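You operate a simulated robot arm through the tools that you are given. There is no shell and no other tool.

You run a simulated robot arm. Do the job below in one go: nothing can be reset, and whatever is moved stays where it is left.

Task
Press the mint leaves: tighten the thumbscrews crosswise, red, white, then blue and black.
Fine: each till its bar turns green; the bar on the leaf press must not turn orange.

Only the result counts: the job must be done as asked and must still hold three seconds after the hand-in. Knocking over, shifting, dropping, spilling or breaking anything else fails it.

Robot
A 7-joint arm with a fingered hand, fixed in place. Base frame: the origin is on the floor under the middle of its stand, x ahead of it, y to its left, z up; the work surface is at about z = 0.8. Readings come in m, rad, newtons and seconds.
With the tool pointing down near the work surface it reaches from about 0.3 to 0.7 m from the base axis. Its first joint turns from -1.204 to 3.002 rad. Payload 3.4 kg.
Tool frame: the origin (TCP) lies between the finger pads and is the grasp point; the fingertips stand 0.025 m ahead of it; z points along the fingers, y is the line along which they close. The gripper opens to 0.088 m; its body begins 0.029 m behind the TCP. The gripper is a hand of 4 fingers: y runs from the thumb to the fingers, the wrist lies at [-0.013, -0.097, -0.162] in the tool frame.
Orientation is told as [roll, pitch, yaw] about the base's x, y, z axes, in that order, counted from this pose: with the fingers straight down and the wrist toward the robot, the tool's x, y and z point along [0, 1, 0], [1, 0, 0] and [0, 0, -1] of the base frame.

Tools
- The arm moves only by the tool servo_tool. Its argument "targets" is a list that holds one entry, the list of rows, each a list of 6 numbers: the shift along the tool's x, y, z in m, then the turn, a rotation vector about the tool's x, y, z in rad. In form: [[[dx, dy, dz, wx, wy, wz], ...]]. A call has 1 to 20 rows; each row shifts and turns the commanded pose from where the row before left it, along the tool's axes as they then stand. Rows are played at 5 a second. More than 0.05 m and 0.15 rad between two rows, and nothing of the call is played. A pose out of reach is approached as far as the arm can. The call stops where the force on the tool passes 40 N (or 10 N more than at its start, if that is more) or the arm is blocked; 0.2 s more then pass. In this call time passes only in rows, and 0.2 s behind the last. The reply holds the time, the measured pose of the TCP, the force on the tool along the base axes, the opening and the grip force, in the units named above and with some noise, with the torque about the TCP (base axes, N m) and any sound that the robot's microphone picked up, and new pictures: "show" is both (left out), scene, wrist or none.
- Cameras (640 x 400 px; columns grow to the right, rows downward): "scene" is fixed at [0.4, 0.4999, 1.6204]; the picture's right is [-0.98, -0.22, 0.00], its down [-0.15, 0.67, -0.72] and it looks along [0.16, -0.71, -0.69] (base axes); focal length 334 px, centre (320, 200). "wrist" rides on the gripper at [0.064, -0.083, -0.098] in the tool frame; the picture's right is [-0.62, 0.37, -0.69], its down [-0.71, -0.63, 0.30] and it looks along [-0.32, 0.68, 0.65] (tool axes); focal length 265 px, centre (320, 200). There is no depth. A picture from a camera that has moved, and an enlarged one, comes with that camera's place and axes in the base frame and with its lens.
- slide_trunk(by): slides the trunk up (or, below 0, down) by that many m; the arm rides with it, the base frame stays. It gives what a move gives, with no picture.
- set_fingers(index, middle, ring, thumb_bend, thumb_turn): sets how far each is bent, from 0 (flat) to 1 (curled in); at 0.3 the hand is open as for a grip, at 0.7 the pads meet at the TCP. One left out holds its place. A second passes; each finger stops where it meets its share of the squeeze, and holds until it gets a number again. It is the only way to open and close the hand. It gives what a move gives, with no picture; readings hold the bend of each and the force on the fingers (four entries, about 0 where the hand has none), thumb and palm. thumb_turn goes from beside the hand (0) to across from the fingers (1), as for a grip.
- enlarge(camera, box): a new picture of the part [left, top, right, bottom] of that camera's present view, enlarged. No time passes.
- hand_in(): hands the job in; it is judged then, once.

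Places have to be worked out from the pictures, the camera data and where the tool is seen. Open the gripper and draw the arm clear of the work before you hand the job in, unless the task says otherwise.

The tools are called after ">>>" as name(argument=value, ...) on one line, values as JSON. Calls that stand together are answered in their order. servo_tool: Moves the arm, as the interface text tells. Its arguments: {"type":"object","properties":{"targets":{"type":"array","items":{"type":"array","items":{"type":"array","items":{"type":"number"}}}},"show":{"type":"string","enum":["both","scene","wrist","none"]}},"required":["targets"]} The other tools are called the same way: slide_trunk (by) moves the trunk up or down; set_fingers (index, middle, ring, thumb_bend, thumb_turn) moves the fingers one by one; enlarge (camera, box) takes an enlarged picture of a part of a camera's view; hand_in () hands the job in.

At the start:

```text
time: 0.0
tcp_pos: [0.5477, -0.0284, 1.1886]
tool_rot: [0.0, 0.001, 0.0]
ft_force: [-0.4, 0.4, 0.7]
wrist_torque: [-0.01, -0.03, -0.02]
grip_width: 0.0875
gripper_force: 0.1
shape: jaw
bend: [0.3, 0.3, 0.3, 0.3, 0.98]
finger forces: [0.1, 0.1, 0.1, 0.0, 0.0, 0.0]
trunk travel left (down, up): [-0.775, 0.065]
```

scene: 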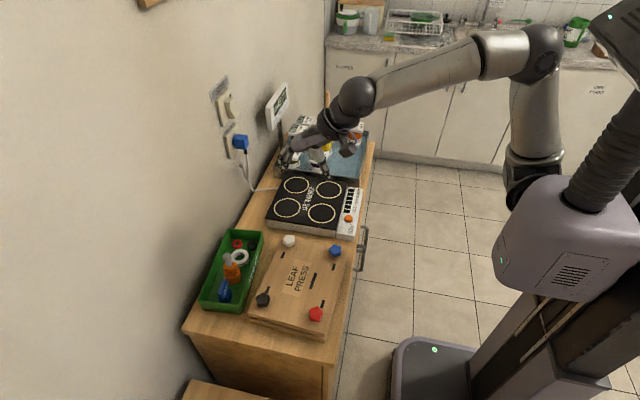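
wrist: 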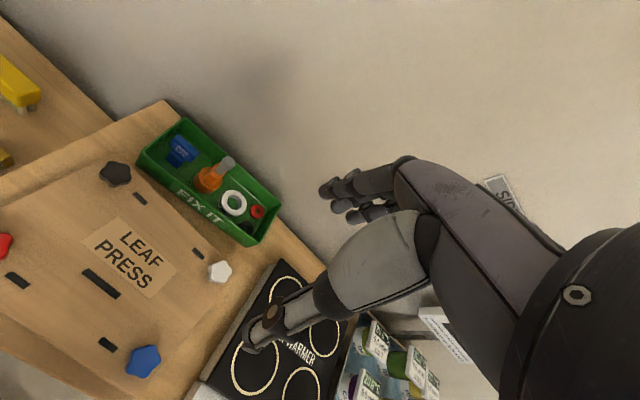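

I see a leaf press with four coloured thumbscrews (white, blue, black, red) on the cabinet to the robot's left. First I look closer at it from both cameras.

>>> enlarge(camera="scene", box=[180, 170, 380, 360])

>>> enlarge(camera="wrist", box=[0, 100, 300, 400])

```text
2.11 times, centred on (280, 265) of scene
camera zoom: at [0.4, 0.4999, 1.6204], right [-0.98, -0.22, 0.0], down [-0.15, 0.67, -0.72], along [0.16, -0.71, -0.69], focal length 703 px, centre (404, 63)
```

zoom: 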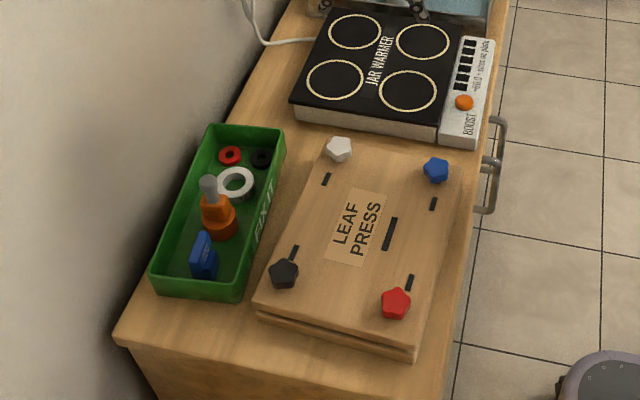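

```text
1.33 times, centred on (150, 250) of wrist
camera zoom: at [0.4647, 0.0374, 1.2851], right [0.37, -0.62, 0.69], down [-0.63, -0.71, -0.3], along [0.68, -0.32, -0.65], focal length 354 px, centre (547, 133)
```

zoom: 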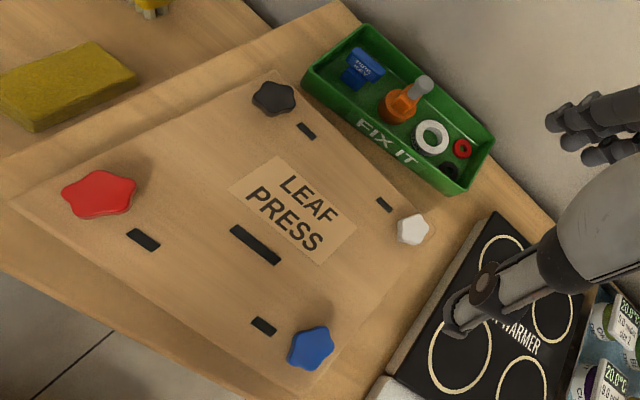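

The knobs triangulate to roughly red (0.493, 0.123), black (0.628, 0.117), white (0.618, -0.077), blue (0.483, -0.071), with tops near z = 0.88. I move the open hand above the red knob, staying high, to refine the view.

>>> servo_tool(targets=[[[0.03, -0.011, 0.026, 0, 0, 0], [0.03, -0.011, 0.026, 0, 0, 0], [0.03, -0.011, 0.026, 0, 0, 0], [0.03, -0.011, 0.026, 0, 0, 0], [0.03, -0.011, 0.026, 0, 0, 0]]], show="both")

```text
time: 1.2
tcp_pos: [0.4967, 0.1226, 1.0747]
tool_rot: [0.049, -0.012, -0.013]
ft_force: [0.2, -0.8, 0.5]
wrist_torque: [-0.04, 0.02, 0.03]
grip_width: 0.0878
gripper_force: 0.1
shape: jaw
bend: [0.3, 0.3, 0.3, 0.3, 0.98]
finger forces: [0.0, 0.0, 0.0, 0.0, 0.0, 0.0]
trunk travel left (down, up): [-0.775, 0.065]
camera wrist: at [0.4139, 0.1836, 1.1741], right [0.35, -0.66, 0.67], down [-0.63, -0.69, -0.34], along [0.69, -0.3, -0.66], focal length 265 px, centre (320, 200)
```

scene: 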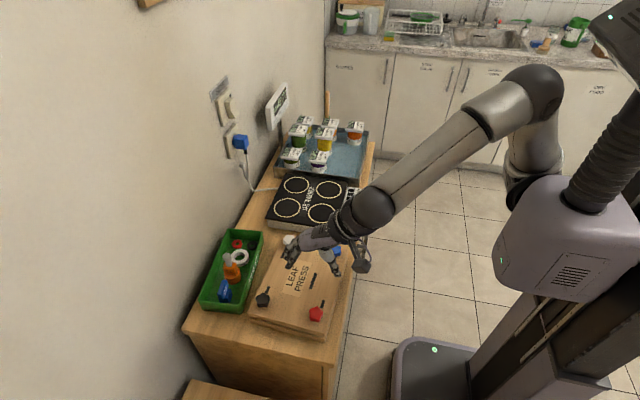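
wrist: 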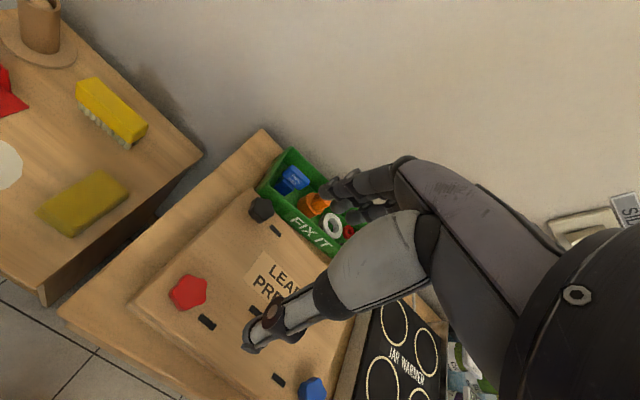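

Red is seen at about (0.493, 0.125). While well above the press, I test how far the hand can turn clockwise about its own axis before I plan the turning strokes.

>>> servo_tool(targets=[[[0, 0, 0, 0, 0, 0.12], [0, 0, 0, 0, 0, 0.12], [0, 0, 0, 0, 0, 0.12], [0, 0, 0, 0, 0, 0.12], [0, 0, 0, 0, 0, 0.12], [0, 0, 0, 0, 0, 0.12], [0, 0, 0, 0, 0, 0.12], [0, 0, 0, 0, 0, 0.12], [0, 0, 0, 0, 0, 0.12], [0, 0, 0, 0, 0, 0.12], [0, 0, 0, 0, 0, 0], [0, 0, 0, 0, 0, 0]]], show="both")

```text
time: 3.8
tcp_pos: [0.4983, 0.1149, 1.0609]
tool_rot: [0.003, 0.013, -1.222]
ft_force: [-0.5, -0.4, -0.3]
wrist_torque: [0.01, -0.02, -0.01]
grip_width: 0.0876
gripper_force: 0.1
shape: jaw
bend: [0.3, 0.3, 0.3, 0.3, 0.98]
finger forces: [0.0, 0.1, 0.0, 0.1, 0.0, 0.1]
trunk travel left (down, up): [-0.775, 0.065]
camera wrist: at [0.531, 0.2145, 1.1587], right [-0.45, -0.57, 0.69], down [-0.89, 0.35, -0.3], along [-0.07, -0.74, -0.66], focal length 265 px, centre (320, 200)
```

scene: 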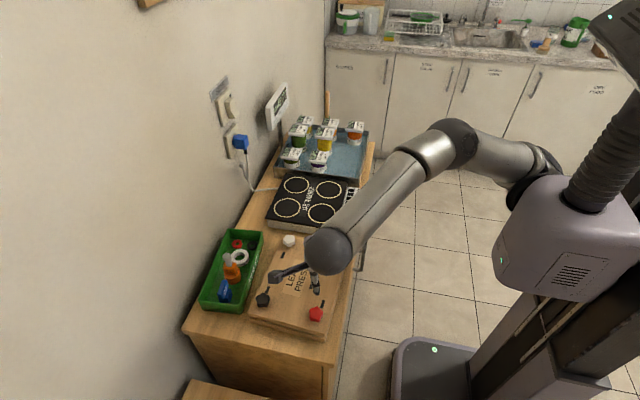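
wrist: 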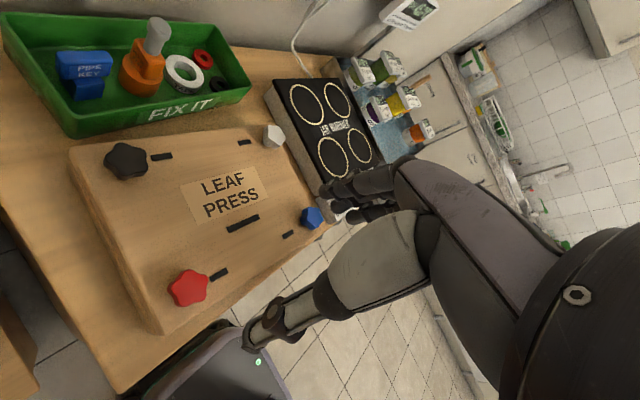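

Yaw of -1.22 rad is reachable. Now I test the other direction to know the whole available stroke.

>>> servo_tool(targets=[[[0, 0, 0, 0, 0, -0.13], [0, 0, 0, 0, 0, -0.13], [0, 0, 0, 0, 0, -0.13], [0, 0, 0, 0, 0, -0.13], [0, 0, 0, 0, 0, -0.13], [0, 0, 0, 0, 0, -0.13], [0, 0, 0, 0, 0, -0.13], [0, 0, 0, 0, 0, -0.13], [0, 0, 0, 0, 0, -0.13], [0, 0, 0, 0, 0, -0.13], [0, 0, 0, 0, 0, -0.13], [0, 0, 0, 0, 0, -0.13], [0, 0, 0, 0, 0, -0.13], [0, 0, 0, 0, 0, -0.13], [0, 0, 0, 0, 0, -0.13], [0, 0, 0, 0, 0, -0.13], [0, 0, 0, 0, 0, -0.1], [0, 0, 0, 0, 0, 0], [0, 0, 0, 0, 0, 0]]], show="both")

```text
time: 4.7
tcp_pos: [0.4844, 0.1076, 0.9975]
tool_rot: [-0.098, 0.136, -0.833]
ft_force: [0.3, -0.6, 0.0]
wrist_torque: [-0.01, 0.0, -0.01]
grip_width: 0.0877
gripper_force: 0.0
shape: jaw
bend: [0.3, 0.3, 0.3, 0.3, 0.98]
finger forces: [0.0, 0.0, 0.0, 0.0, 0.0, 0.0]
trunk travel left (down, up): [-0.775, 0.065]
stopped in row 4: the arm was blocked; the commanded pose is now the measured one
camera wrist: at [0.4922, 0.2098, 1.0984], right [-0.09, -0.72, 0.69], down [-0.99, -0.01, -0.15], along [0.11, -0.7, -0.71], focal length 265 px, centre (320, 200)
```

scene: 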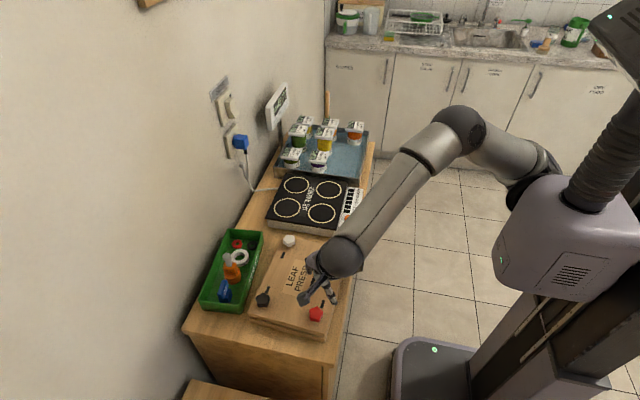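
wrist: 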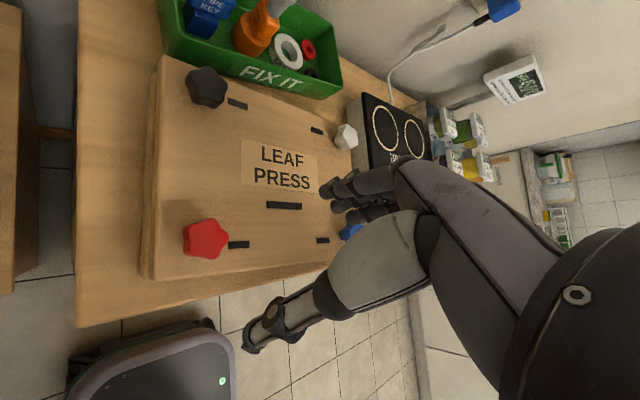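

The reverse swing got blocked midway with no contact force (a joint limit most likely) and the hand dipped and tilted. I level the hand again and raise it slowly before trying further.

>>> servo_tool(targets=[[[0, 0, -0.015, -0.034, 0.0245, 0], [0, 0, -0.015, -0.034, 0.0245, 0], [0, 0, -0.015, -0.034, 0.0245, 0], [0, 0, -0.015, -0.034, 0.0245, 0], [0, 0, 0, 0, 0, 0]]], show="none")

```text
time: 5.7
tcp_pos: [0.4806, 0.0941, 0.9945]
tool_rot: [-0.104, 0.143, -0.876]
ft_force: [1.1, 0.2, 0.2]
wrist_torque: [-0.05, 0.01, 0.0]
grip_width: 0.0878
gripper_force: 0.0
shape: jaw
bend: [0.3, 0.3, 0.3, 0.3, 0.98]
finger forces: [0.1, 0.0, 0.0, 0.1, 0.1, 0.0]
trunk travel left (down, up): [-0.775, 0.065]
stopped in row 4: the arm was blocked; the commanded pose is now the measured one
```

Still blocked in that direction without contact. I back out the way I came: turning clockwise again toward the earlier reachable pose, in small steps.

>>> servo_tool(targets=[[[0, 0, -0.005, 0, 0, 0.08], [0, 0, -0.005, 0, 0, 0.08], [0, 0, -0.005, 0, 0, 0.08], [0, 0, -0.005, 0, 0, 0.08], [0, 0, 0, 0, 0, 0]]], show="scene")

```text
time: 6.9
tcp_pos: [0.4896, 0.0881, 1.0192]
tool_rot: [-0.139, 0.117, -1.213]
ft_force: [1.1, -0.7, 0.2]
wrist_torque: [0.03, 0.0, -0.01]
grip_width: 0.0878
gripper_force: 0.0
shape: jaw
bend: [0.3, 0.3, 0.3, 0.3, 0.98]
finger forces: [0.0, 0.0, 0.1, 0.1, 0.0, 0.0]
trunk travel left (down, up): [-0.775, 0.065]
```

scene: 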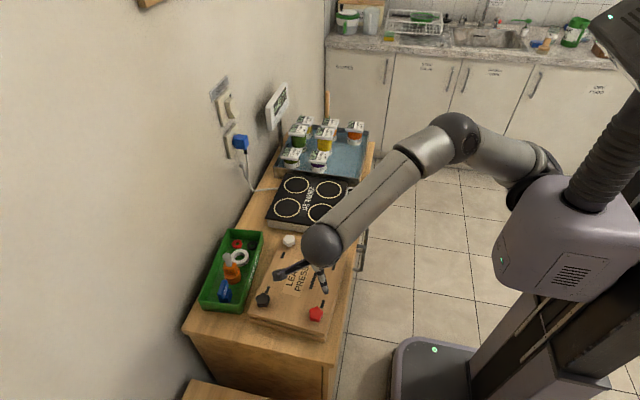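

It moves again here. Now I level the hand at this yaw and raise it to about z = 1.07.

>>> servo_tool(targets=[[[0, 0, -0.01, -0.024, 0.028, 0], [0, 0, -0.01, -0.024, 0.028, 0], [0, 0, -0.01, -0.024, 0.028, 0], [0, 0, -0.01, -0.024, 0.028, 0], [0, 0, -0.01, -0.021, 0.027, 0], [0, 0, 0, 0, 0, 0]]], show="none")

```text
time: 8.5
tcp_pos: [0.4834, 0.0808, 1.0171]
tool_rot: [-0.108, 0.043, -1.221]
ft_force: [-0.6, 0.3, 0.1]
wrist_torque: [0.03, -0.01, 0.0]
grip_width: 0.0876
gripper_force: 0.2
shape: jaw
bend: [0.3, 0.3, 0.3, 0.3, 0.98]
finger forces: [0.0, 0.0, 0.0, 0.0, 0.1, 0.0]
trunk travel left (down, up): [-0.775, 0.065]
stopped in row 6: the arm was blocked; the commanded pose is now the measured one
```

Upward motion in this posture is at a joint limit (wrist bent back toward the forearm). I raise the trunk to gain clearance over the press before untangling the arm posture.

>>> slide_trunk(by=0.06)

```text
time: 9.5
tcp_pos: [0.4843, 0.0797, 1.0784]
tool_rot: [-0.11, 0.042, -1.22]
ft_force: [0.3, 0.3, 0.6]
wrist_torque: [0.0, -0.04, 0.01]
grip_width: 0.0878
gripper_force: 0.1
shape: jaw
bend: [0.3, 0.3, 0.3, 0.3, 0.98]
finger forces: [0.0, 0.1, 0.1, 0.0, 0.1, 0.1]
trunk travel left (down, up): [-0.835, 0.005]
```

Clearance is good now (z = 1.078). I try a gentle counter-clockwise turn back with small steps and see how well it tracks.

>>> servo_tool(targets=[[[0, 0, 0, 0, 0, -0.05], [0, 0, 0, 0, 0, -0.05], [0, 0, 0, 0, 0, -0.05], [0, 0, 0, 0, 0, -0.05], [0, 0, 0, 0, 0, 0]]], show="scene")

```text
time: 10.7
tcp_pos: [0.4838, 0.0695, 1.06]
tool_rot: [-0.136, 0.114, -1.058]
ft_force: [-0.1, 0.3, -0.2]
wrist_torque: [0.05, 0.0, -0.01]
grip_width: 0.0877
gripper_force: 0.1
shape: jaw
bend: [0.3, 0.3, 0.3, 0.3, 0.98]
finger forces: [0.0, 0.0, 0.1, 0.0, 0.0, 0.0]
trunk travel left (down, up): [-0.835, 0.005]
```

scene: 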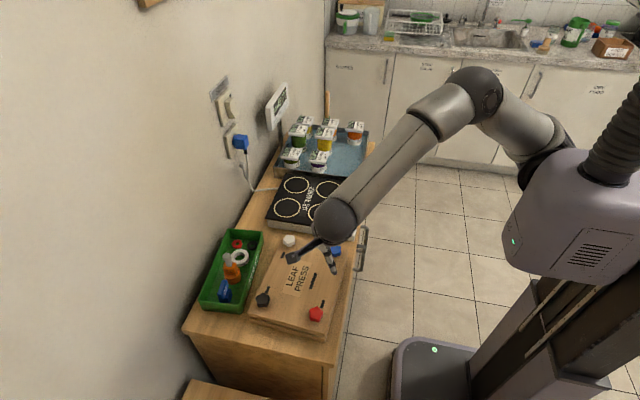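

It turns back but sags and tilts slightly. I combine the turn with moving outward and up (toward the original starting area), which should unfold the wrist.

>>> servo_tool(targets=[[[0.0015, 0.018, -0.008, 0, 0, -0.05], [0.0015, 0.018, -0.008, 0, 0, -0.05], [0.0015, 0.018, -0.008, 0, 0, -0.05], [0.0015, 0.018, -0.008, 0, 0, -0.05], [0, 0, 0, 0, 0, 0]]], show="none")

```text
time: 11.9
tcp_pos: [0.5402, 0.0133, 1.1124]
tool_rot: [-0.055, 0.121, -0.855]
ft_force: [-0.7, -0.4, -0.3]
wrist_torque: [0.0, -0.03, 0.02]
grip_width: 0.0879
gripper_force: 0.0
shape: jaw
bend: [0.3, 0.3, 0.3, 0.3, 0.98]
finger forces: [0.0, 0.0, 0.0, 0.0, 0.1, 0.0]
trunk travel left (down, up): [-0.835, 0.005]
```

That worked: the hand rises and untwists. I continue the same way with leveling and turning toward yaw 0.

>>> servo_tool(targets=[[[0, 0.006, -0.006, 0, 0, -0.08], [0, 0.006, -0.006, 0, 0, -0.08], [0, 0.006, -0.006, 0, 0, -0.08], [0, 0.006, -0.006, 0, 0, -0.08], [0, 0, 0, 0, 0, -0.08], [0, 0, 0, 0, 0, 0]]], show="none")

```text
time: 13.3
tcp_pos: [0.5565, 0.0084, 1.1296]
tool_rot: [-0.035, 0.109, -0.424]
ft_force: [0.2, 0.1, -1.1]
wrist_torque: [-0.02, 0.03, 0.0]
grip_width: 0.0875
gripper_force: 0.0
shape: jaw
bend: [0.3, 0.3, 0.3, 0.3, 0.98]
finger forces: [0.1, 0.1, 0.0, 0.0, 0.1, 0.0]
trunk travel left (down, up): [-0.835, 0.005]
```

Good tracking. I turn the rest to yaw 0 and take out the remaining tilt (pitch about 0.11, roll about -0.03).

>>> servo_tool(targets=[[[0, 0, 0, -0.02, 0.007, -0.08], [0, 0, 0, -0.02, 0.007, -0.08], [0, 0, 0, -0.02, 0.007, -0.08], [0, 0, 0, -0.02, 0.007, -0.08], [0, 0, 0, -0.02, 0.007, -0.1], [0, 0, 0, 0, 0, 0], [0, 0, 0, 0, 0, 0]]], show="scene")

```text
time: 14.9
tcp_pos: [0.5537, 0.0146, 1.1271]
tool_rot: [0.009, 0.007, 0.009]
ft_force: [-0.4, -0.8, 1.1]
wrist_torque: [0.01, -0.02, 0.02]
grip_width: 0.0879
gripper_force: 0.2
shape: jaw
bend: [0.3, 0.3, 0.3, 0.3, 0.98]
finger forces: [0.0, 0.0, 0.1, 0.0, 0.1, 0.0]
trunk travel left (down, up): [-0.835, 0.005]
```

scene: 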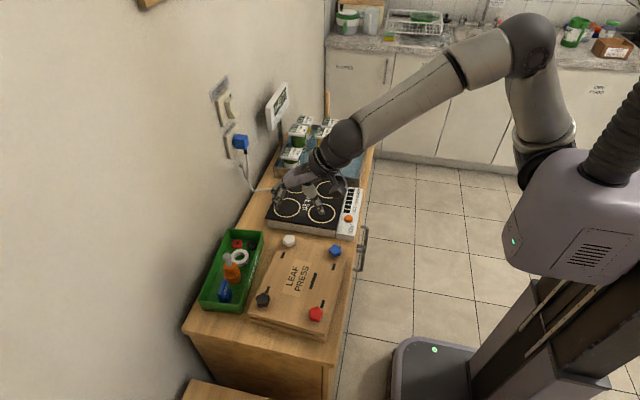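

The arm is back in its clean high-elbow posture at yaw 0. Now I move over the red knob at z ≈ 1.08 and test the counter-clockwise (positive yaw) side in gentle steps.

>>> servo_tool(targets=[[[0.022, -0.012, 0.009, 0, 0, 0], [0.022, -0.012, 0.009, 0, 0, 0], [0.022, -0.012, 0.009, 0, 0, 0], [0.022, -0.012, 0.009, 0, 0, 0], [0.023, -0.012, 0.009, 0, 0, 0], [0, 0, 0, 0, 0, -0.1], [0, 0, 0, 0, 0, -0.1], [0, 0, 0, 0, 0, -0.1], [0, 0, 0, 0, 0, -0.1], [0, 0, 0, 0, 0, -0.1], [0, 0, 0, 0, 0, -0.1], [0, 0, 0, 0, 0, -0.1], [0, 0, 0, 0, 0, -0.1], [0, 0, 0, 0, 0, 0]]], show="both")

```text
time: 17.9
tcp_pos: [0.4926, 0.1248, 1.0829]
tool_rot: [0.012, 0.0, 0.809]
ft_force: [0.1, -0.3, 0.2]
wrist_torque: [-0.02, -0.05, -0.01]
grip_width: 0.0876
gripper_force: 0.0
shape: jaw
bend: [0.3, 0.3, 0.3, 0.3, 0.98]
finger forces: [0.0, 0.0, 0.1, 0.0, 0.0, 0.1]
trunk travel left (down, up): [-0.835, 0.005]
camera wrist: at [0.3899, 0.1085, 1.181], right [0.71, -0.17, 0.68], down [0.08, -0.95, -0.31], along [0.7, 0.28, -0.66], focal length 265 px, centre (320, 200)
```

scene: 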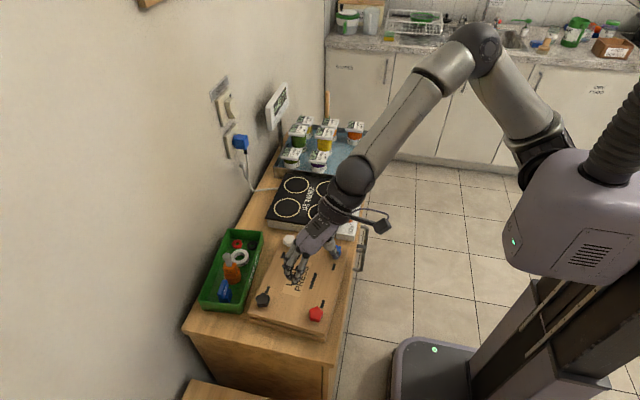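
wrist: 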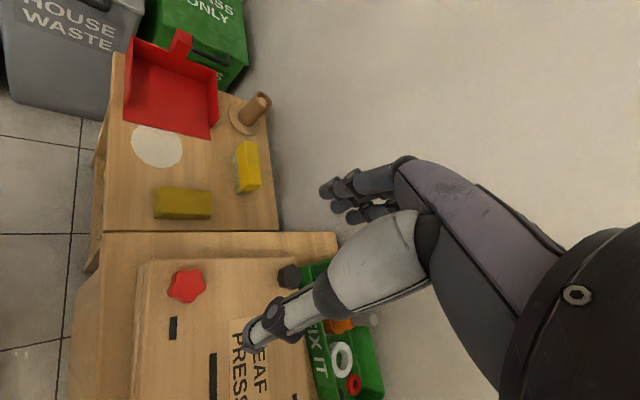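

Tracking at yaw +0.81 is excellent and red sits right on the tool axis, near (0.493, 0.125). I check whether it extends further, to about +1.6.

>>> servo_tool(targets=[[[0, 0, 0, 0, 0, -0.1], [0, 0, 0, 0, 0, -0.1], [0, 0, 0, 0, 0, -0.1], [0, 0, 0, 0, 0, -0.1], [0, 0, 0, 0, 0, -0.1], [0, 0, 0, 0, 0, -0.1], [0, 0, 0, 0, 0, -0.1], [0, 0, 0, 0, 0, 0]]], show="both")

```text
time: 19.7
tcp_pos: [0.4931, 0.1263, 1.0841]
tool_rot: [0.01, -0.011, 1.511]
ft_force: [0.1, 0.2, -0.3]
wrist_torque: [0.0, -0.01, 0.0]
grip_width: 0.0878
gripper_force: 0.0
shape: jaw
bend: [0.3, 0.3, 0.3, 0.3, 0.98]
finger forces: [0.1, 0.0, 0.0, 0.0, 0.0, 0.0]
trunk travel left (down, up): [-0.835, 0.005]
camera wrist: at [0.425, 0.0449, 1.1803], right [0.65, 0.32, 0.69], down [0.67, -0.67, -0.32], along [0.36, 0.67, -0.65], focal length 265 px, centre (320, 200)
```

scene: 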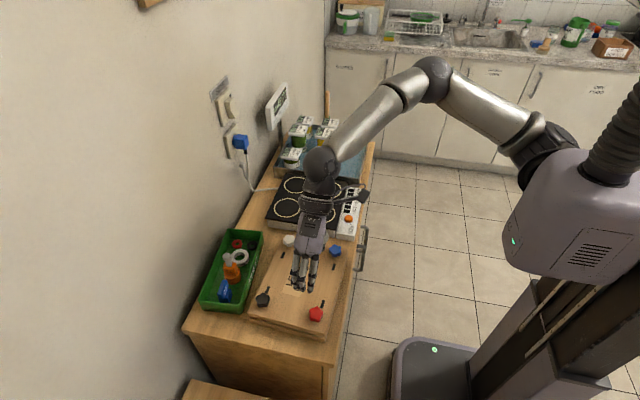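
wrist: 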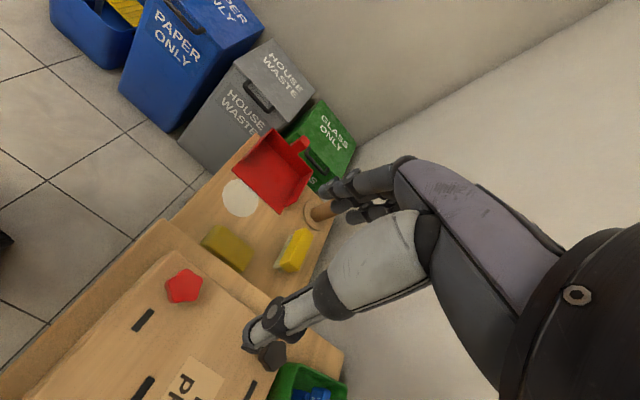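

The whole range yaw 0 to +1.5 tracks cleanly, so I'll tighten with clockwise strokes from about +1.5 to 0. I lower using the trunk to keep this good arm posture, stopping well above the knob, then shift ~6 mm to centre.

>>> slide_trunk(by=-0.12)

>>> servo_tool(targets=[[[0, -0.005, 0, 0, 0, 0], [0, 0, 0, 0, 0, 0]]], show="both")

```text
time: 21.2
tcp_pos: [0.4927, 0.1242, 0.9633]
tool_rot: [0.011, -0.008, 1.507]
ft_force: [0.0, -0.3, 0.7]
wrist_torque: [0.01, 0.0, -0.01]
grip_width: 0.0877
gripper_force: 0.0
shape: jaw
bend: [0.3, 0.3, 0.3, 0.3, 0.98]
finger forces: [0.0, 0.0, 0.1, 0.0, 0.0, 0.0]
trunk travel left (down, up): [-0.715, 0.125]
```

```text
time: 21.8
tcp_pos: [0.4929, 0.1192, 0.9629]
tool_rot: [0.011, -0.009, 1.508]
ft_force: [0.2, 1.3, 0.3]
wrist_torque: [0.02, 0.01, -0.02]
grip_width: 0.0877
gripper_force: 0.1
shape: jaw
bend: [0.3, 0.3, 0.3, 0.3, 0.98]
finger forces: [0.0, 0.1, 0.0, 0.0, 0.0, 0.0]
trunk travel left (down, up): [-0.715, 0.125]
camera wrist: at [0.4249, 0.0403, 1.0599], right [0.65, 0.32, 0.69], down [0.67, -0.67, -0.32], along [0.36, 0.67, -0.65], focal length 265 px, centre (320, 200)
```

scene: 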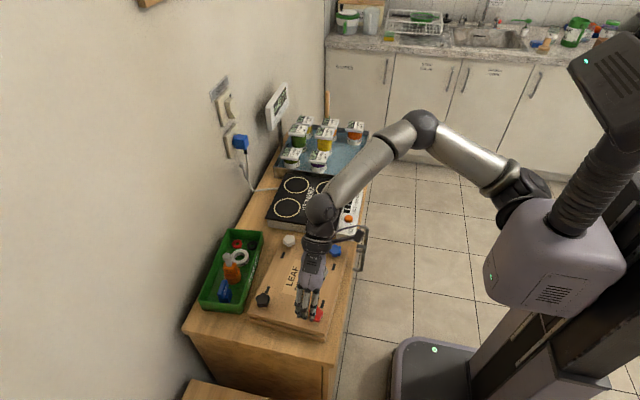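
wrist: 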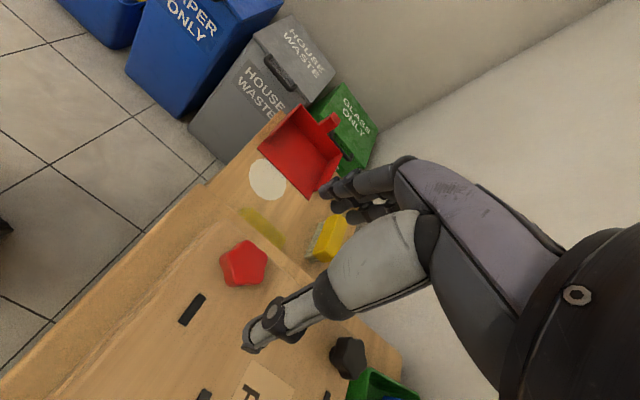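

Nearly centred at z = 0.963. I zoom both cameras on the red knob to see its shape, height and the bar beside it.

>>> enlarge(camera="wrist", box=[150, 200, 350, 360])

>>> enlarge(camera="scene", box=[240, 220, 370, 350])

```text
2.50 times, centred on (250, 280) of wrist
camera zoom: at [0.4249, 0.0403, 1.0599], right [0.65, 0.32, 0.69], down [0.67, -0.67, -0.32], along [0.36, 0.67, -0.65], focal length 664 px, centre (495, 0)
```

zoom: 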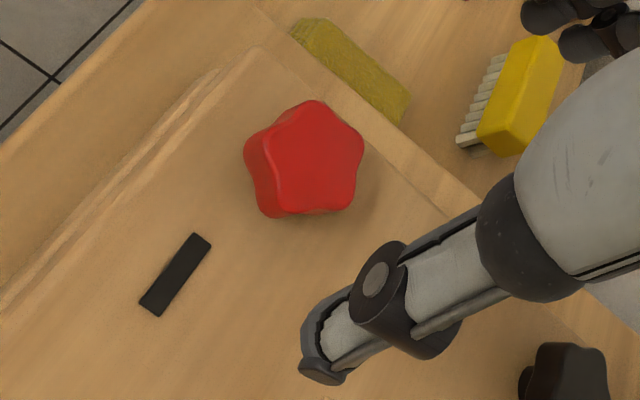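

```text
3.08 times, centred on (305, 285) of scene
camera zoom: at [0.4, 0.4999, 1.6204], right [-0.98, -0.22, 0.0], down [-0.15, 0.67, -0.72], along [0.16, -0.71, -0.69], focal length 1028 px, centre (366, -62)
```

zoom: 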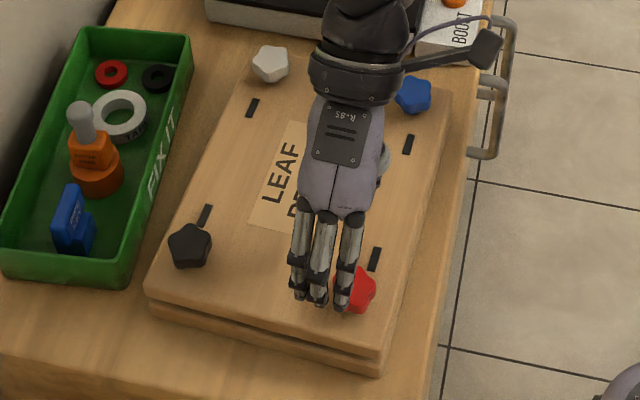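

The knob is a five-lobed star about 4 cm wide, standing ~2.5 cm above the board. Before descending, I close the hand partly in the air to see where the pads actually converge.

>>> set_fingers(index=0.55, middle=0.55, ring=0.55, thumb_bend=0.55)

>>> enlarge(camera="wrist", box=[190, 160, 430, 360])

>>> enlarge(camera="scene", box=[270, 260, 350, 340])

```text
time: 22.8
tcp_pos: [0.4937, 0.1206, 0.963]
tool_rot: [0.01, -0.007, 1.507]
ft_force: [0.7, 0.5, 0.3]
wrist_torque: [-0.02, 0.0, -0.02]
grip_width: 0.0313
gripper_force: 0.0
shape: fingers
bend: [0.55, 0.55, 0.55, 0.55, 0.98]
finger forces: [0.0, 0.1, 0.0, 0.0, 0.0, 0.0]
trunk travel left (down, up): [-0.715, 0.125]
```

```text
2.00 times, centred on (310, 260) of wrist
camera zoom: at [0.4249, 0.0402, 1.06], right [0.65, 0.32, 0.69], down [0.67, -0.67, -0.32], along [0.36, 0.67, -0.65], focal length 531 px, centre (340, 80)
```

zoom: 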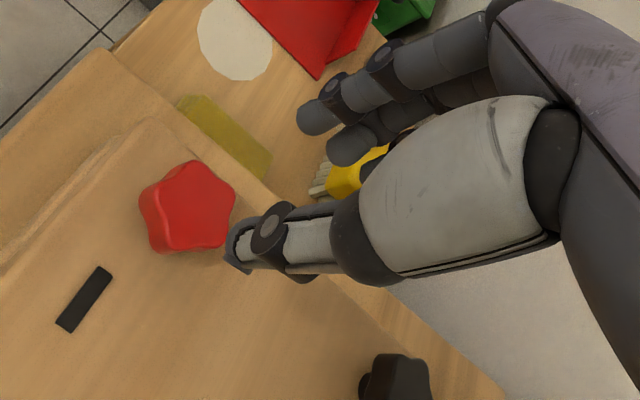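

```text
5.00 times, centred on (310, 300) of scene
camera zoom: at [0.4, 0.4999, 1.6204], right [-0.98, -0.22, 0.0], down [-0.15, 0.67, -0.72], along [0.16, -0.71, -0.69], focal length 1670 px, centre (370, -300)
```

zoom: 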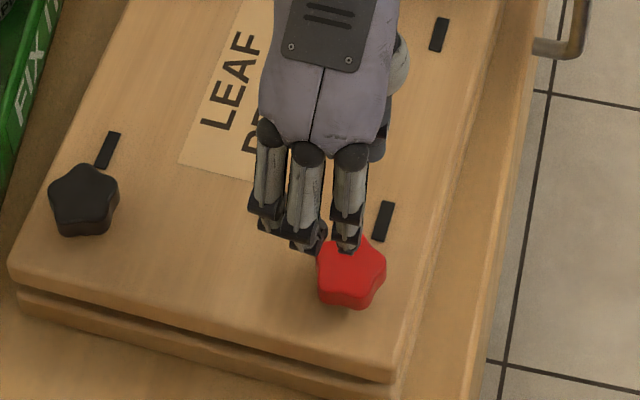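

At bend 0.55 the gap is 31 mm; index and thumb oppose at the TCP while the middle sits ~17 mm to the side. I reopen, centre on about (0.491, 0.122), and descend to z ≈ 0.90 using index and thumb as the pinch.

>>> set_fingers(index=0.3, middle=0.3, ring=0.3, thumb_bend=0.3)

>>> servo_tool(targets=[[[0.0025, 0.002, 0.012, 0, 0, 0], [0, 0, 0.015, 0, 0, 0], [0, 0, 0.015, 0, 0, 0], [0, 0, 0.015, 0, 0, 0], [0, 0, 0.005, 0, 0, 0], [0, 0, 0, 0, 0, 0]]], show="both")

```text
time: 23.8
tcp_pos: [0.493, 0.1196, 0.9639]
tool_rot: [0.011, -0.009, 1.508]
ft_force: [0.7, 0.6, -0.2]
wrist_torque: [-0.03, -0.04, -0.01]
grip_width: 0.0844
gripper_force: 0.0
shape: fingers
bend: [0.3, 0.3, 0.3, 0.3, 0.98]
finger forces: [0.0, 0.1, 0.1, 0.1, 0.0, 0.1]
trunk travel left (down, up): [-0.715, 0.125]
```

```text
time: 25.2
tcp_pos: [0.4903, 0.1214, 0.9016]
tool_rot: [0.011, -0.008, 1.508]
ft_force: [-0.5, -0.7, 0.3]
wrist_torque: [0.01, -0.01, 0.0]
grip_width: 0.0845
gripper_force: 0.1
shape: fingers
bend: [0.3, 0.3, 0.3, 0.3, 0.98]
finger forces: [0.0, 0.1, 0.0, 0.1, 0.0, 0.0]
trunk travel left (down, up): [-0.715, 0.125]
camera wrist: at [0.4218, 0.0427, 0.9982], right [0.65, 0.32, 0.69], down [0.67, -0.67, -0.32], along [0.36, 0.67, -0.65], focal length 265 px, centre (320, 200)
```

scene: 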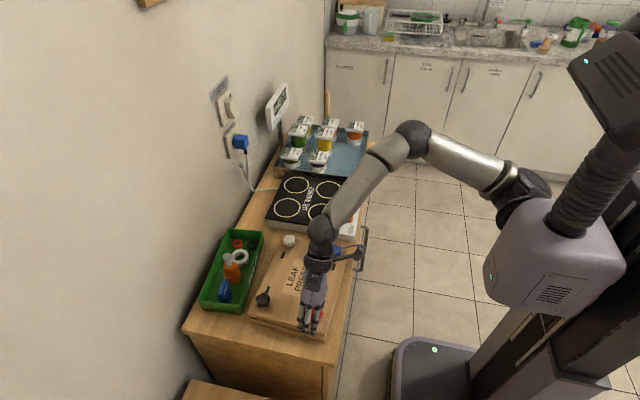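
wrist: 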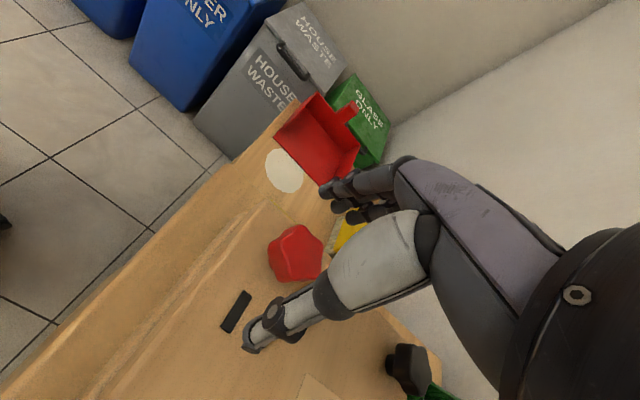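

The open hand straddles the red knob at z = 0.902 with no contact. I zoom in to check alignment and height before closing.

>>> enlarge(camera="wrist", box=[220, 170, 380, 370])

>>> enlarge(camera="scene", box=[280, 280, 350, 350])

```text
2.00 times, centred on (300, 270) of wrist
camera zoom: at [0.4218, 0.0427, 0.9982], right [0.65, 0.32, 0.69], down [0.67, -0.67, -0.32], along [0.36, 0.67, -0.65], focal length 531 px, centre (360, 60)
```

zoom: 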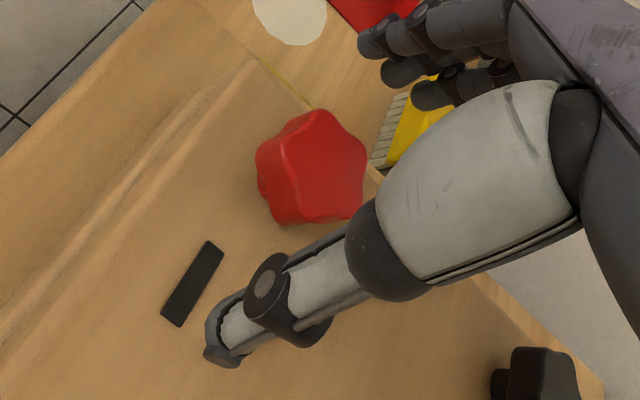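

```text
5.71 times, centred on (315, 315) of scene
camera zoom: at [0.4, 0.4999, 1.6204], right [-0.98, -0.22, 0.0], down [-0.15, 0.67, -0.72], along [0.16, -0.71, -0.69], focal length 1909 px, centre (349, -457)
```

zoom: 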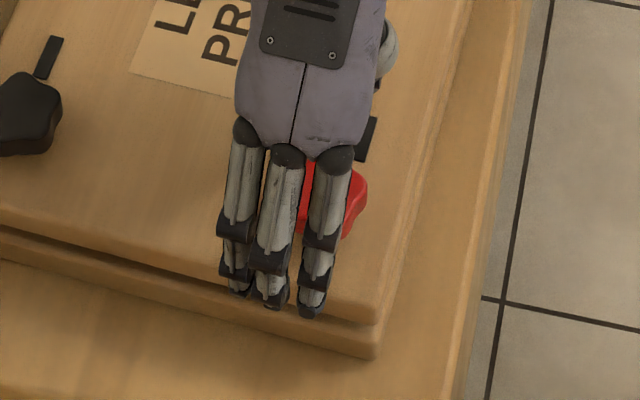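

Knob centre is within 2–3 mm of the tool axis (slightly toward the thumb), with a valley facing the index. I shift 2 mm toward the thumb side, lower 4 mm and then close index and thumb.

>>> servo_tool(targets=[[[0, -0.002, 0.004, 0, 0, 0], [0, 0, 0, 0, 0, 0]]], show="none")

>>> set_fingers(index=0.5, thumb_bend=0.5)

>>> enlarge(camera="wrist", box=[220, 170, 380, 370])

```text
time: 25.8
tcp_pos: [0.49, 0.1208, 0.897]
tool_rot: [0.011, -0.007, 1.509]
ft_force: [0.6, 0.1, 0.1]
wrist_torque: [-0.02, -0.05, -0.01]
grip_width: 0.0844
gripper_force: 0.0
shape: fingers
bend: [0.3, 0.3, 0.3, 0.3, 0.98]
finger forces: [0.0, 0.1, 0.0, 0.0, 0.1, 0.0]
trunk travel left (down, up): [-0.715, 0.125]
```

```text
time: 26.8
tcp_pos: [0.4899, 0.1201, 0.8969]
tool_rot: [0.009, -0.008, 1.508]
ft_force: [-0.5, 0.6, 0.3]
wrist_torque: [-0.04, 0.0, -0.01]
grip_width: 0.0423
gripper_force: 0.0
shape: fingers
bend: [0.5, 0.3, 0.3, 0.5, 0.98]
finger forces: [0.0, 0.0, 0.0, 0.1, 0.0, 0.1]
trunk travel left (down, up): [-0.715, 0.125]
```

```text
2.00 times, centred on (300, 270) of wrist
camera zoom: at [0.4216, 0.0407, 0.9942], right [0.65, 0.32, 0.69], down [0.67, -0.67, -0.32], along [0.36, 0.67, -0.65], focal length 531 px, centre (360, 60)
```

zoom: 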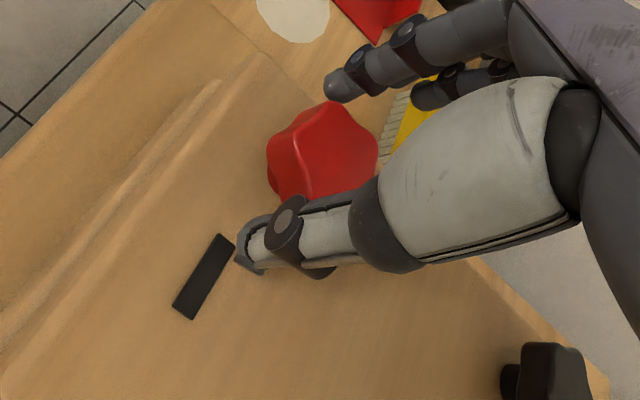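

Index and thumb are near contact on opposite sides with no forces yet. I close further until they press on the knob.

>>> set_fingers(index=0.58, thumb_bend=0.58)

>>> enlarge(camera="wrist", box=[220, 170, 380, 370])

```text
time: 27.8
tcp_pos: [0.4891, 0.1213, 0.8979]
tool_rot: [0.009, -0.007, 1.508]
ft_force: [0.0, 1.2, 0.3]
wrist_torque: [0.01, 0.0, 0.0]
grip_width: 0.0282
gripper_force: 0.3
shape: fingers
bend: [0.55, 0.3, 0.3, 0.57, 0.98]
finger forces: [1.1, 0.0, 0.0, 0.0, 0.0, 0.1]
trunk travel left (down, up): [-0.715, 0.125]
```

```text
2.00 times, centred on (300, 270) of wrist
camera zoom: at [0.4216, 0.041, 0.9942], right [0.65, 0.32, 0.69], down [0.67, -0.67, -0.32], along [0.36, 0.67, -0.65], focal length 531 px, centre (360, 60)
```

zoom: 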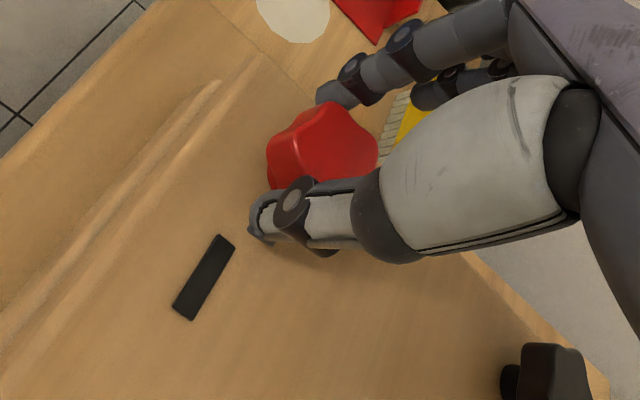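

Index is in contact (1.1 N); the thumb isn't touching yet. I take a closer look at the thumb side.

>>> enlarge(camera="wrist", box=[255, 205, 345, 300])

>>> enlarge(camera="scene", box=[285, 290, 345, 340])

```text
4.21 times, centred on (300, 252) of wrist
camera zoom: at [0.4216, 0.041, 0.9942], right [0.65, 0.32, 0.69], down [0.67, -0.67, -0.32], along [0.36, 0.67, -0.65], focal length 1118 px, centre (404, -21)
```

zoom: 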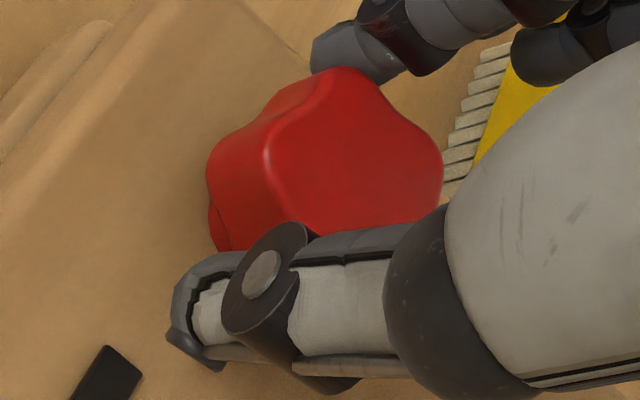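

```text
8.00 times, centred on (315, 315) of scene
camera zoom: at [0.4, 0.4999, 1.6204], right [-0.98, -0.22, 0.0], down [-0.15, 0.67, -0.72], along [0.16, -0.71, -0.69], focal length 2672 px, centre (360, -720)
```

zoom: 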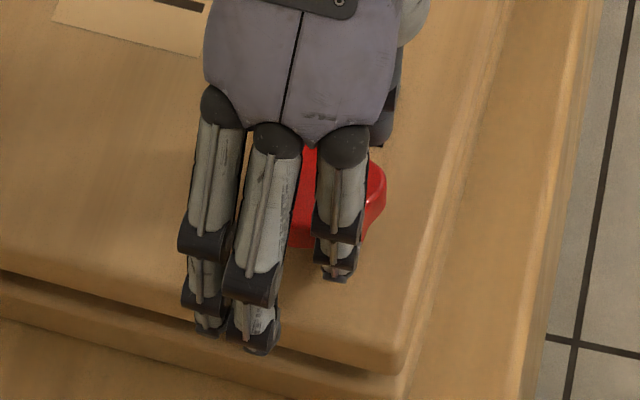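

The thumb is a few millimetres short of the near lobe. I close the thumb until it presses.

>>> set_fingers(thumb_bend=0.66)

>>> enlarge(camera="wrist", box=[255, 205, 345, 300])

```text
time: 28.8
tcp_pos: [0.4909, 0.1187, 0.8967]
tool_rot: [0.01, -0.01, 1.507]
ft_force: [-0.4, -1.3, -0.1]
wrist_torque: [-0.03, 0.04, 0.01]
grip_width: 0.0238
gripper_force: 1.9
shape: fingers
bend: [0.55, 0.3, 0.3, 0.62, 0.97]
finger forces: [1.4, 0.0, 0.0, 0.1, 2.7, 0.0]
trunk travel left (down, up): [-0.715, 0.125]
```

```text
4.21 times, centred on (300, 252) of wrist
camera zoom: at [0.4217, 0.0404, 0.9941], right [0.65, 0.32, 0.69], down [0.67, -0.67, -0.32], along [0.36, 0.67, -0.65], focal length 1118 px, centre (404, -21)
```

zoom: 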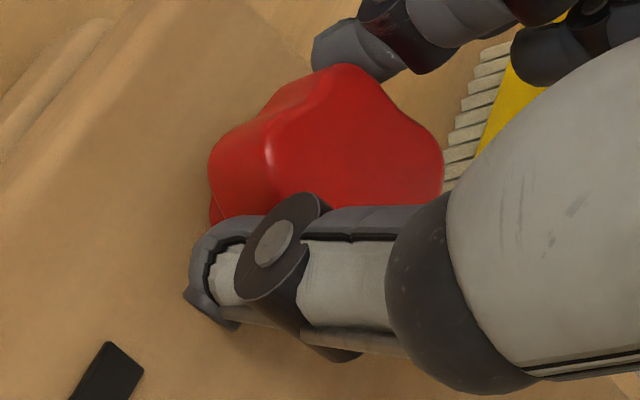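

Both pads now press on the knob (1.4 N and 2.7 N). I firm up the squeeze moderately before turning.

>>> set_fingers(index=0.68, thumb_bend=0.72)

```text
time: 29.8
tcp_pos: [0.4895, 0.1208, 0.8971]
tool_rot: [0.01, -0.009, 1.506]
ft_force: [-0.3, 0.4, -0.4]
wrist_torque: [0.04, 0.03, 0.0]
grip_width: 0.0217
gripper_force: 6.8
shape: fingers
bend: [0.56, 0.3, 0.3, 0.63, 0.97]
finger forces: [6.7, 0.1, 0.0, 0.0, 6.8, 0.0]
trunk travel left (down, up): [-0.715, 0.125]
```

A balanced 6.8 N pinch. Now I turn clockwise 0.3 rad in small steps and check that the knob follows and how its bar responds.

>>> servo_tool(targets=[[[0, 0, 0, 0, 0, 0.06], [0, 0, 0, 0, 0, 0.06], [0, 0, 0, 0, 0, 0.06], [0, 0, 0, 0, 0, 0.06], [0, 0, 0, 0, 0, 0.06]]], show="both")

>>> enlarge(camera="wrist", box=[220, 170, 380, 370])

```text
time: 31.0
tcp_pos: [0.4895, 0.1212, 0.8971]
tool_rot: [0.012, -0.006, 1.208]
ft_force: [-2.1, 2.9, 0.7]
wrist_torque: [0.0, 0.03, 0.06]
grip_width: 0.0217
gripper_force: 7.3
shape: fingers
bend: [0.56, 0.3, 0.3, 0.64, 0.97]
finger forces: [8.2, 0.0, 0.1, 0.0, 6.5, 0.0]
trunk travel left (down, up): [-0.715, 0.125]
camera wrist: at [0.4008, 0.0657, 0.9947], right [0.72, 0.12, 0.69], down [0.44, -0.84, -0.32], along [0.54, 0.53, -0.65], focal length 265 px, centre (320, 200)
```

scene: 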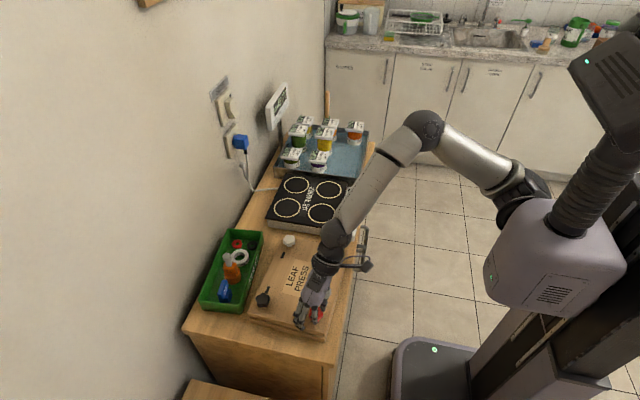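
wrist: 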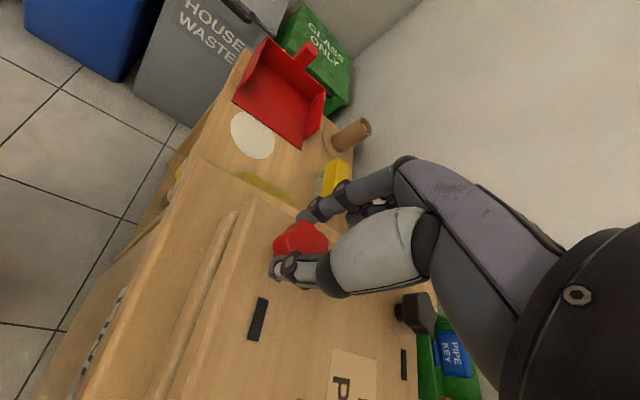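

```text
2.00 times, centred on (300, 270) of wrist
camera zoom: at [0.4008, 0.0657, 0.9947], right [0.72, 0.12, 0.69], down [0.44, -0.84, -0.32], along [0.54, 0.53, -0.65], focal length 531 px, centre (360, 60)
```

zoom: 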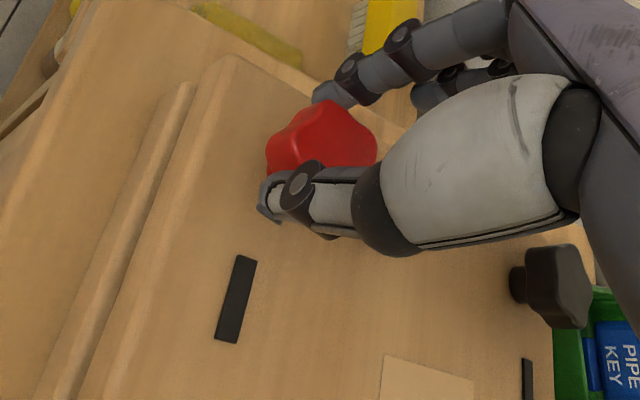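

The knob follows the hand (same look in the hand frame) with light torque; the bar is still black. I notice lettering on the press's edge and zoom on it.

>>> enlarge(camera="wrist", box=[40, 250, 200, 400])

```text
2.67 times, centred on (120, 325) of wrist
camera zoom: at [0.4008, 0.0657, 0.9947], right [0.72, 0.12, 0.69], down [0.44, -0.84, -0.32], along [0.54, 0.53, -0.65], focal length 708 px, centre (853, -133)
```

zoom: 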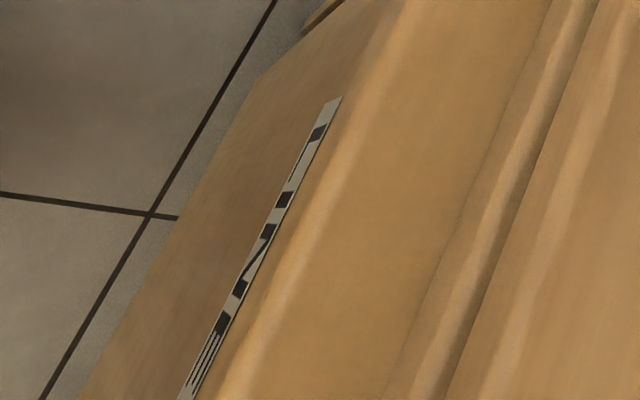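

That is just a label on the cabinet front. I continue clockwise another 0.4 rad while watching the bar and the torque.

>>> servo_tool(targets=[[[0, 0, 0, 0, 0, 0.05], [0, 0, 0, 0, 0, 0.05], [0, 0, 0, 0, 0, 0.05], [0, 0, 0, 0, 0, 0.05], [0, 0, 0, 0, 0, 0.05], [0, 0, 0, 0, 0, 0.05], [0, 0, 0, 0, 0, 0.05], [0, 0, 0, 0, 0, 0.05]]], show="wrist")

>>> enlarge(camera="wrist", box=[220, 170, 380, 370])

```text
time: 32.8
tcp_pos: [0.4894, 0.1212, 0.8984]
tool_rot: [0.011, 0.001, 0.808]
ft_force: [-2.9, 7.5, -1.4]
wrist_torque: [0.15, 0.02, 0.07]
grip_width: 0.0217
gripper_force: 8.1
shape: fingers
bend: [0.55, 0.3, 0.3, 0.64, 0.96]
finger forces: [9.7, 0.0, 0.0, 0.1, 6.0, 0.0]
trunk travel left (down, up): [-0.715, 0.125]
camera wrist: at [0.3865, 0.1054, 0.9952], right [0.71, -0.17, 0.68], down [0.08, -0.95, -0.31], along [0.7, 0.28, -0.66], focal length 265 px, centre (320, 200)
```

wrist: 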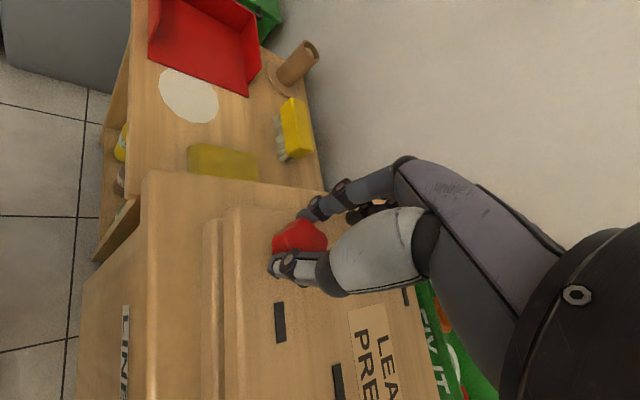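

```text
2.00 times, centred on (300, 270) of wrist
camera zoom: at [0.3865, 0.1054, 0.9952], right [0.71, -0.17, 0.68], down [0.08, -0.95, -0.31], along [0.7, 0.28, -0.66], focal length 531 px, centre (360, 60)
```

zoom: 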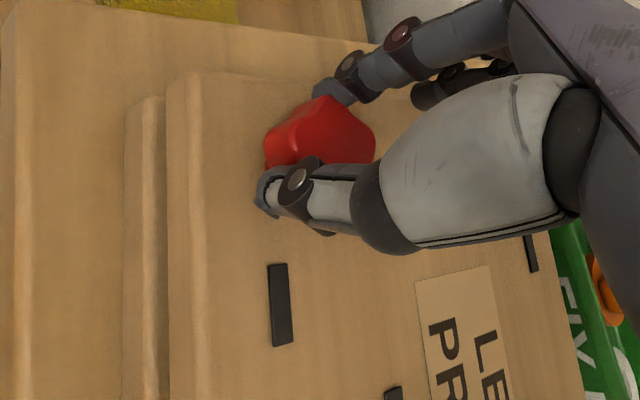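

The bar is still black; lateral force is building since the knob axis is ~5 mm off the TCP (it fits K ≈ (0.494, 0.125)). I shift to relieve that, and continue turning with the pivot compensated.

>>> servo_tool(targets=[[[0.0025, 0.001, 0, 0, 0, 0], [0.0002, 0.0002, 0, 0, 0, 0.05], [0.0002, 0.0002, 0, 0, 0, 0.05], [0.0002, 0.0002, 0, 0, 0, 0.05], [0.0002, 0.0002, 0, 0, 0, 0.05]]], show="wrist")

```text
time: 34.0
tcp_pos: [0.489, 0.1245, 0.8982]
tool_rot: [0.017, 0.004, 0.601]
ft_force: [-3.8, 2.4, 0.4]
wrist_torque: [0.08, 0.04, 0.04]
grip_width: 0.0217
gripper_force: 7.2
shape: fingers
bend: [0.56, 0.3, 0.3, 0.64, 0.97]
finger forces: [7.4, 0.0, 0.0, 0.0, 7.6, 0.0]
trunk travel left (down, up): [-0.715, 0.125]
camera wrist: at [0.3858, 0.1284, 0.996], right [0.66, -0.31, 0.68], down [-0.12, -0.94, -0.32], along [0.74, 0.13, -0.66], focal length 265 px, centre (320, 200)
```

wrist: 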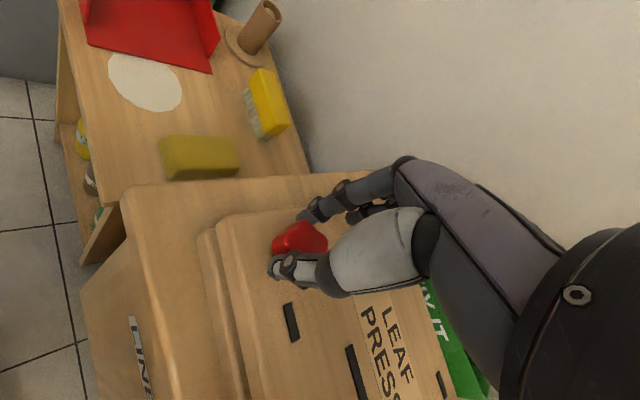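

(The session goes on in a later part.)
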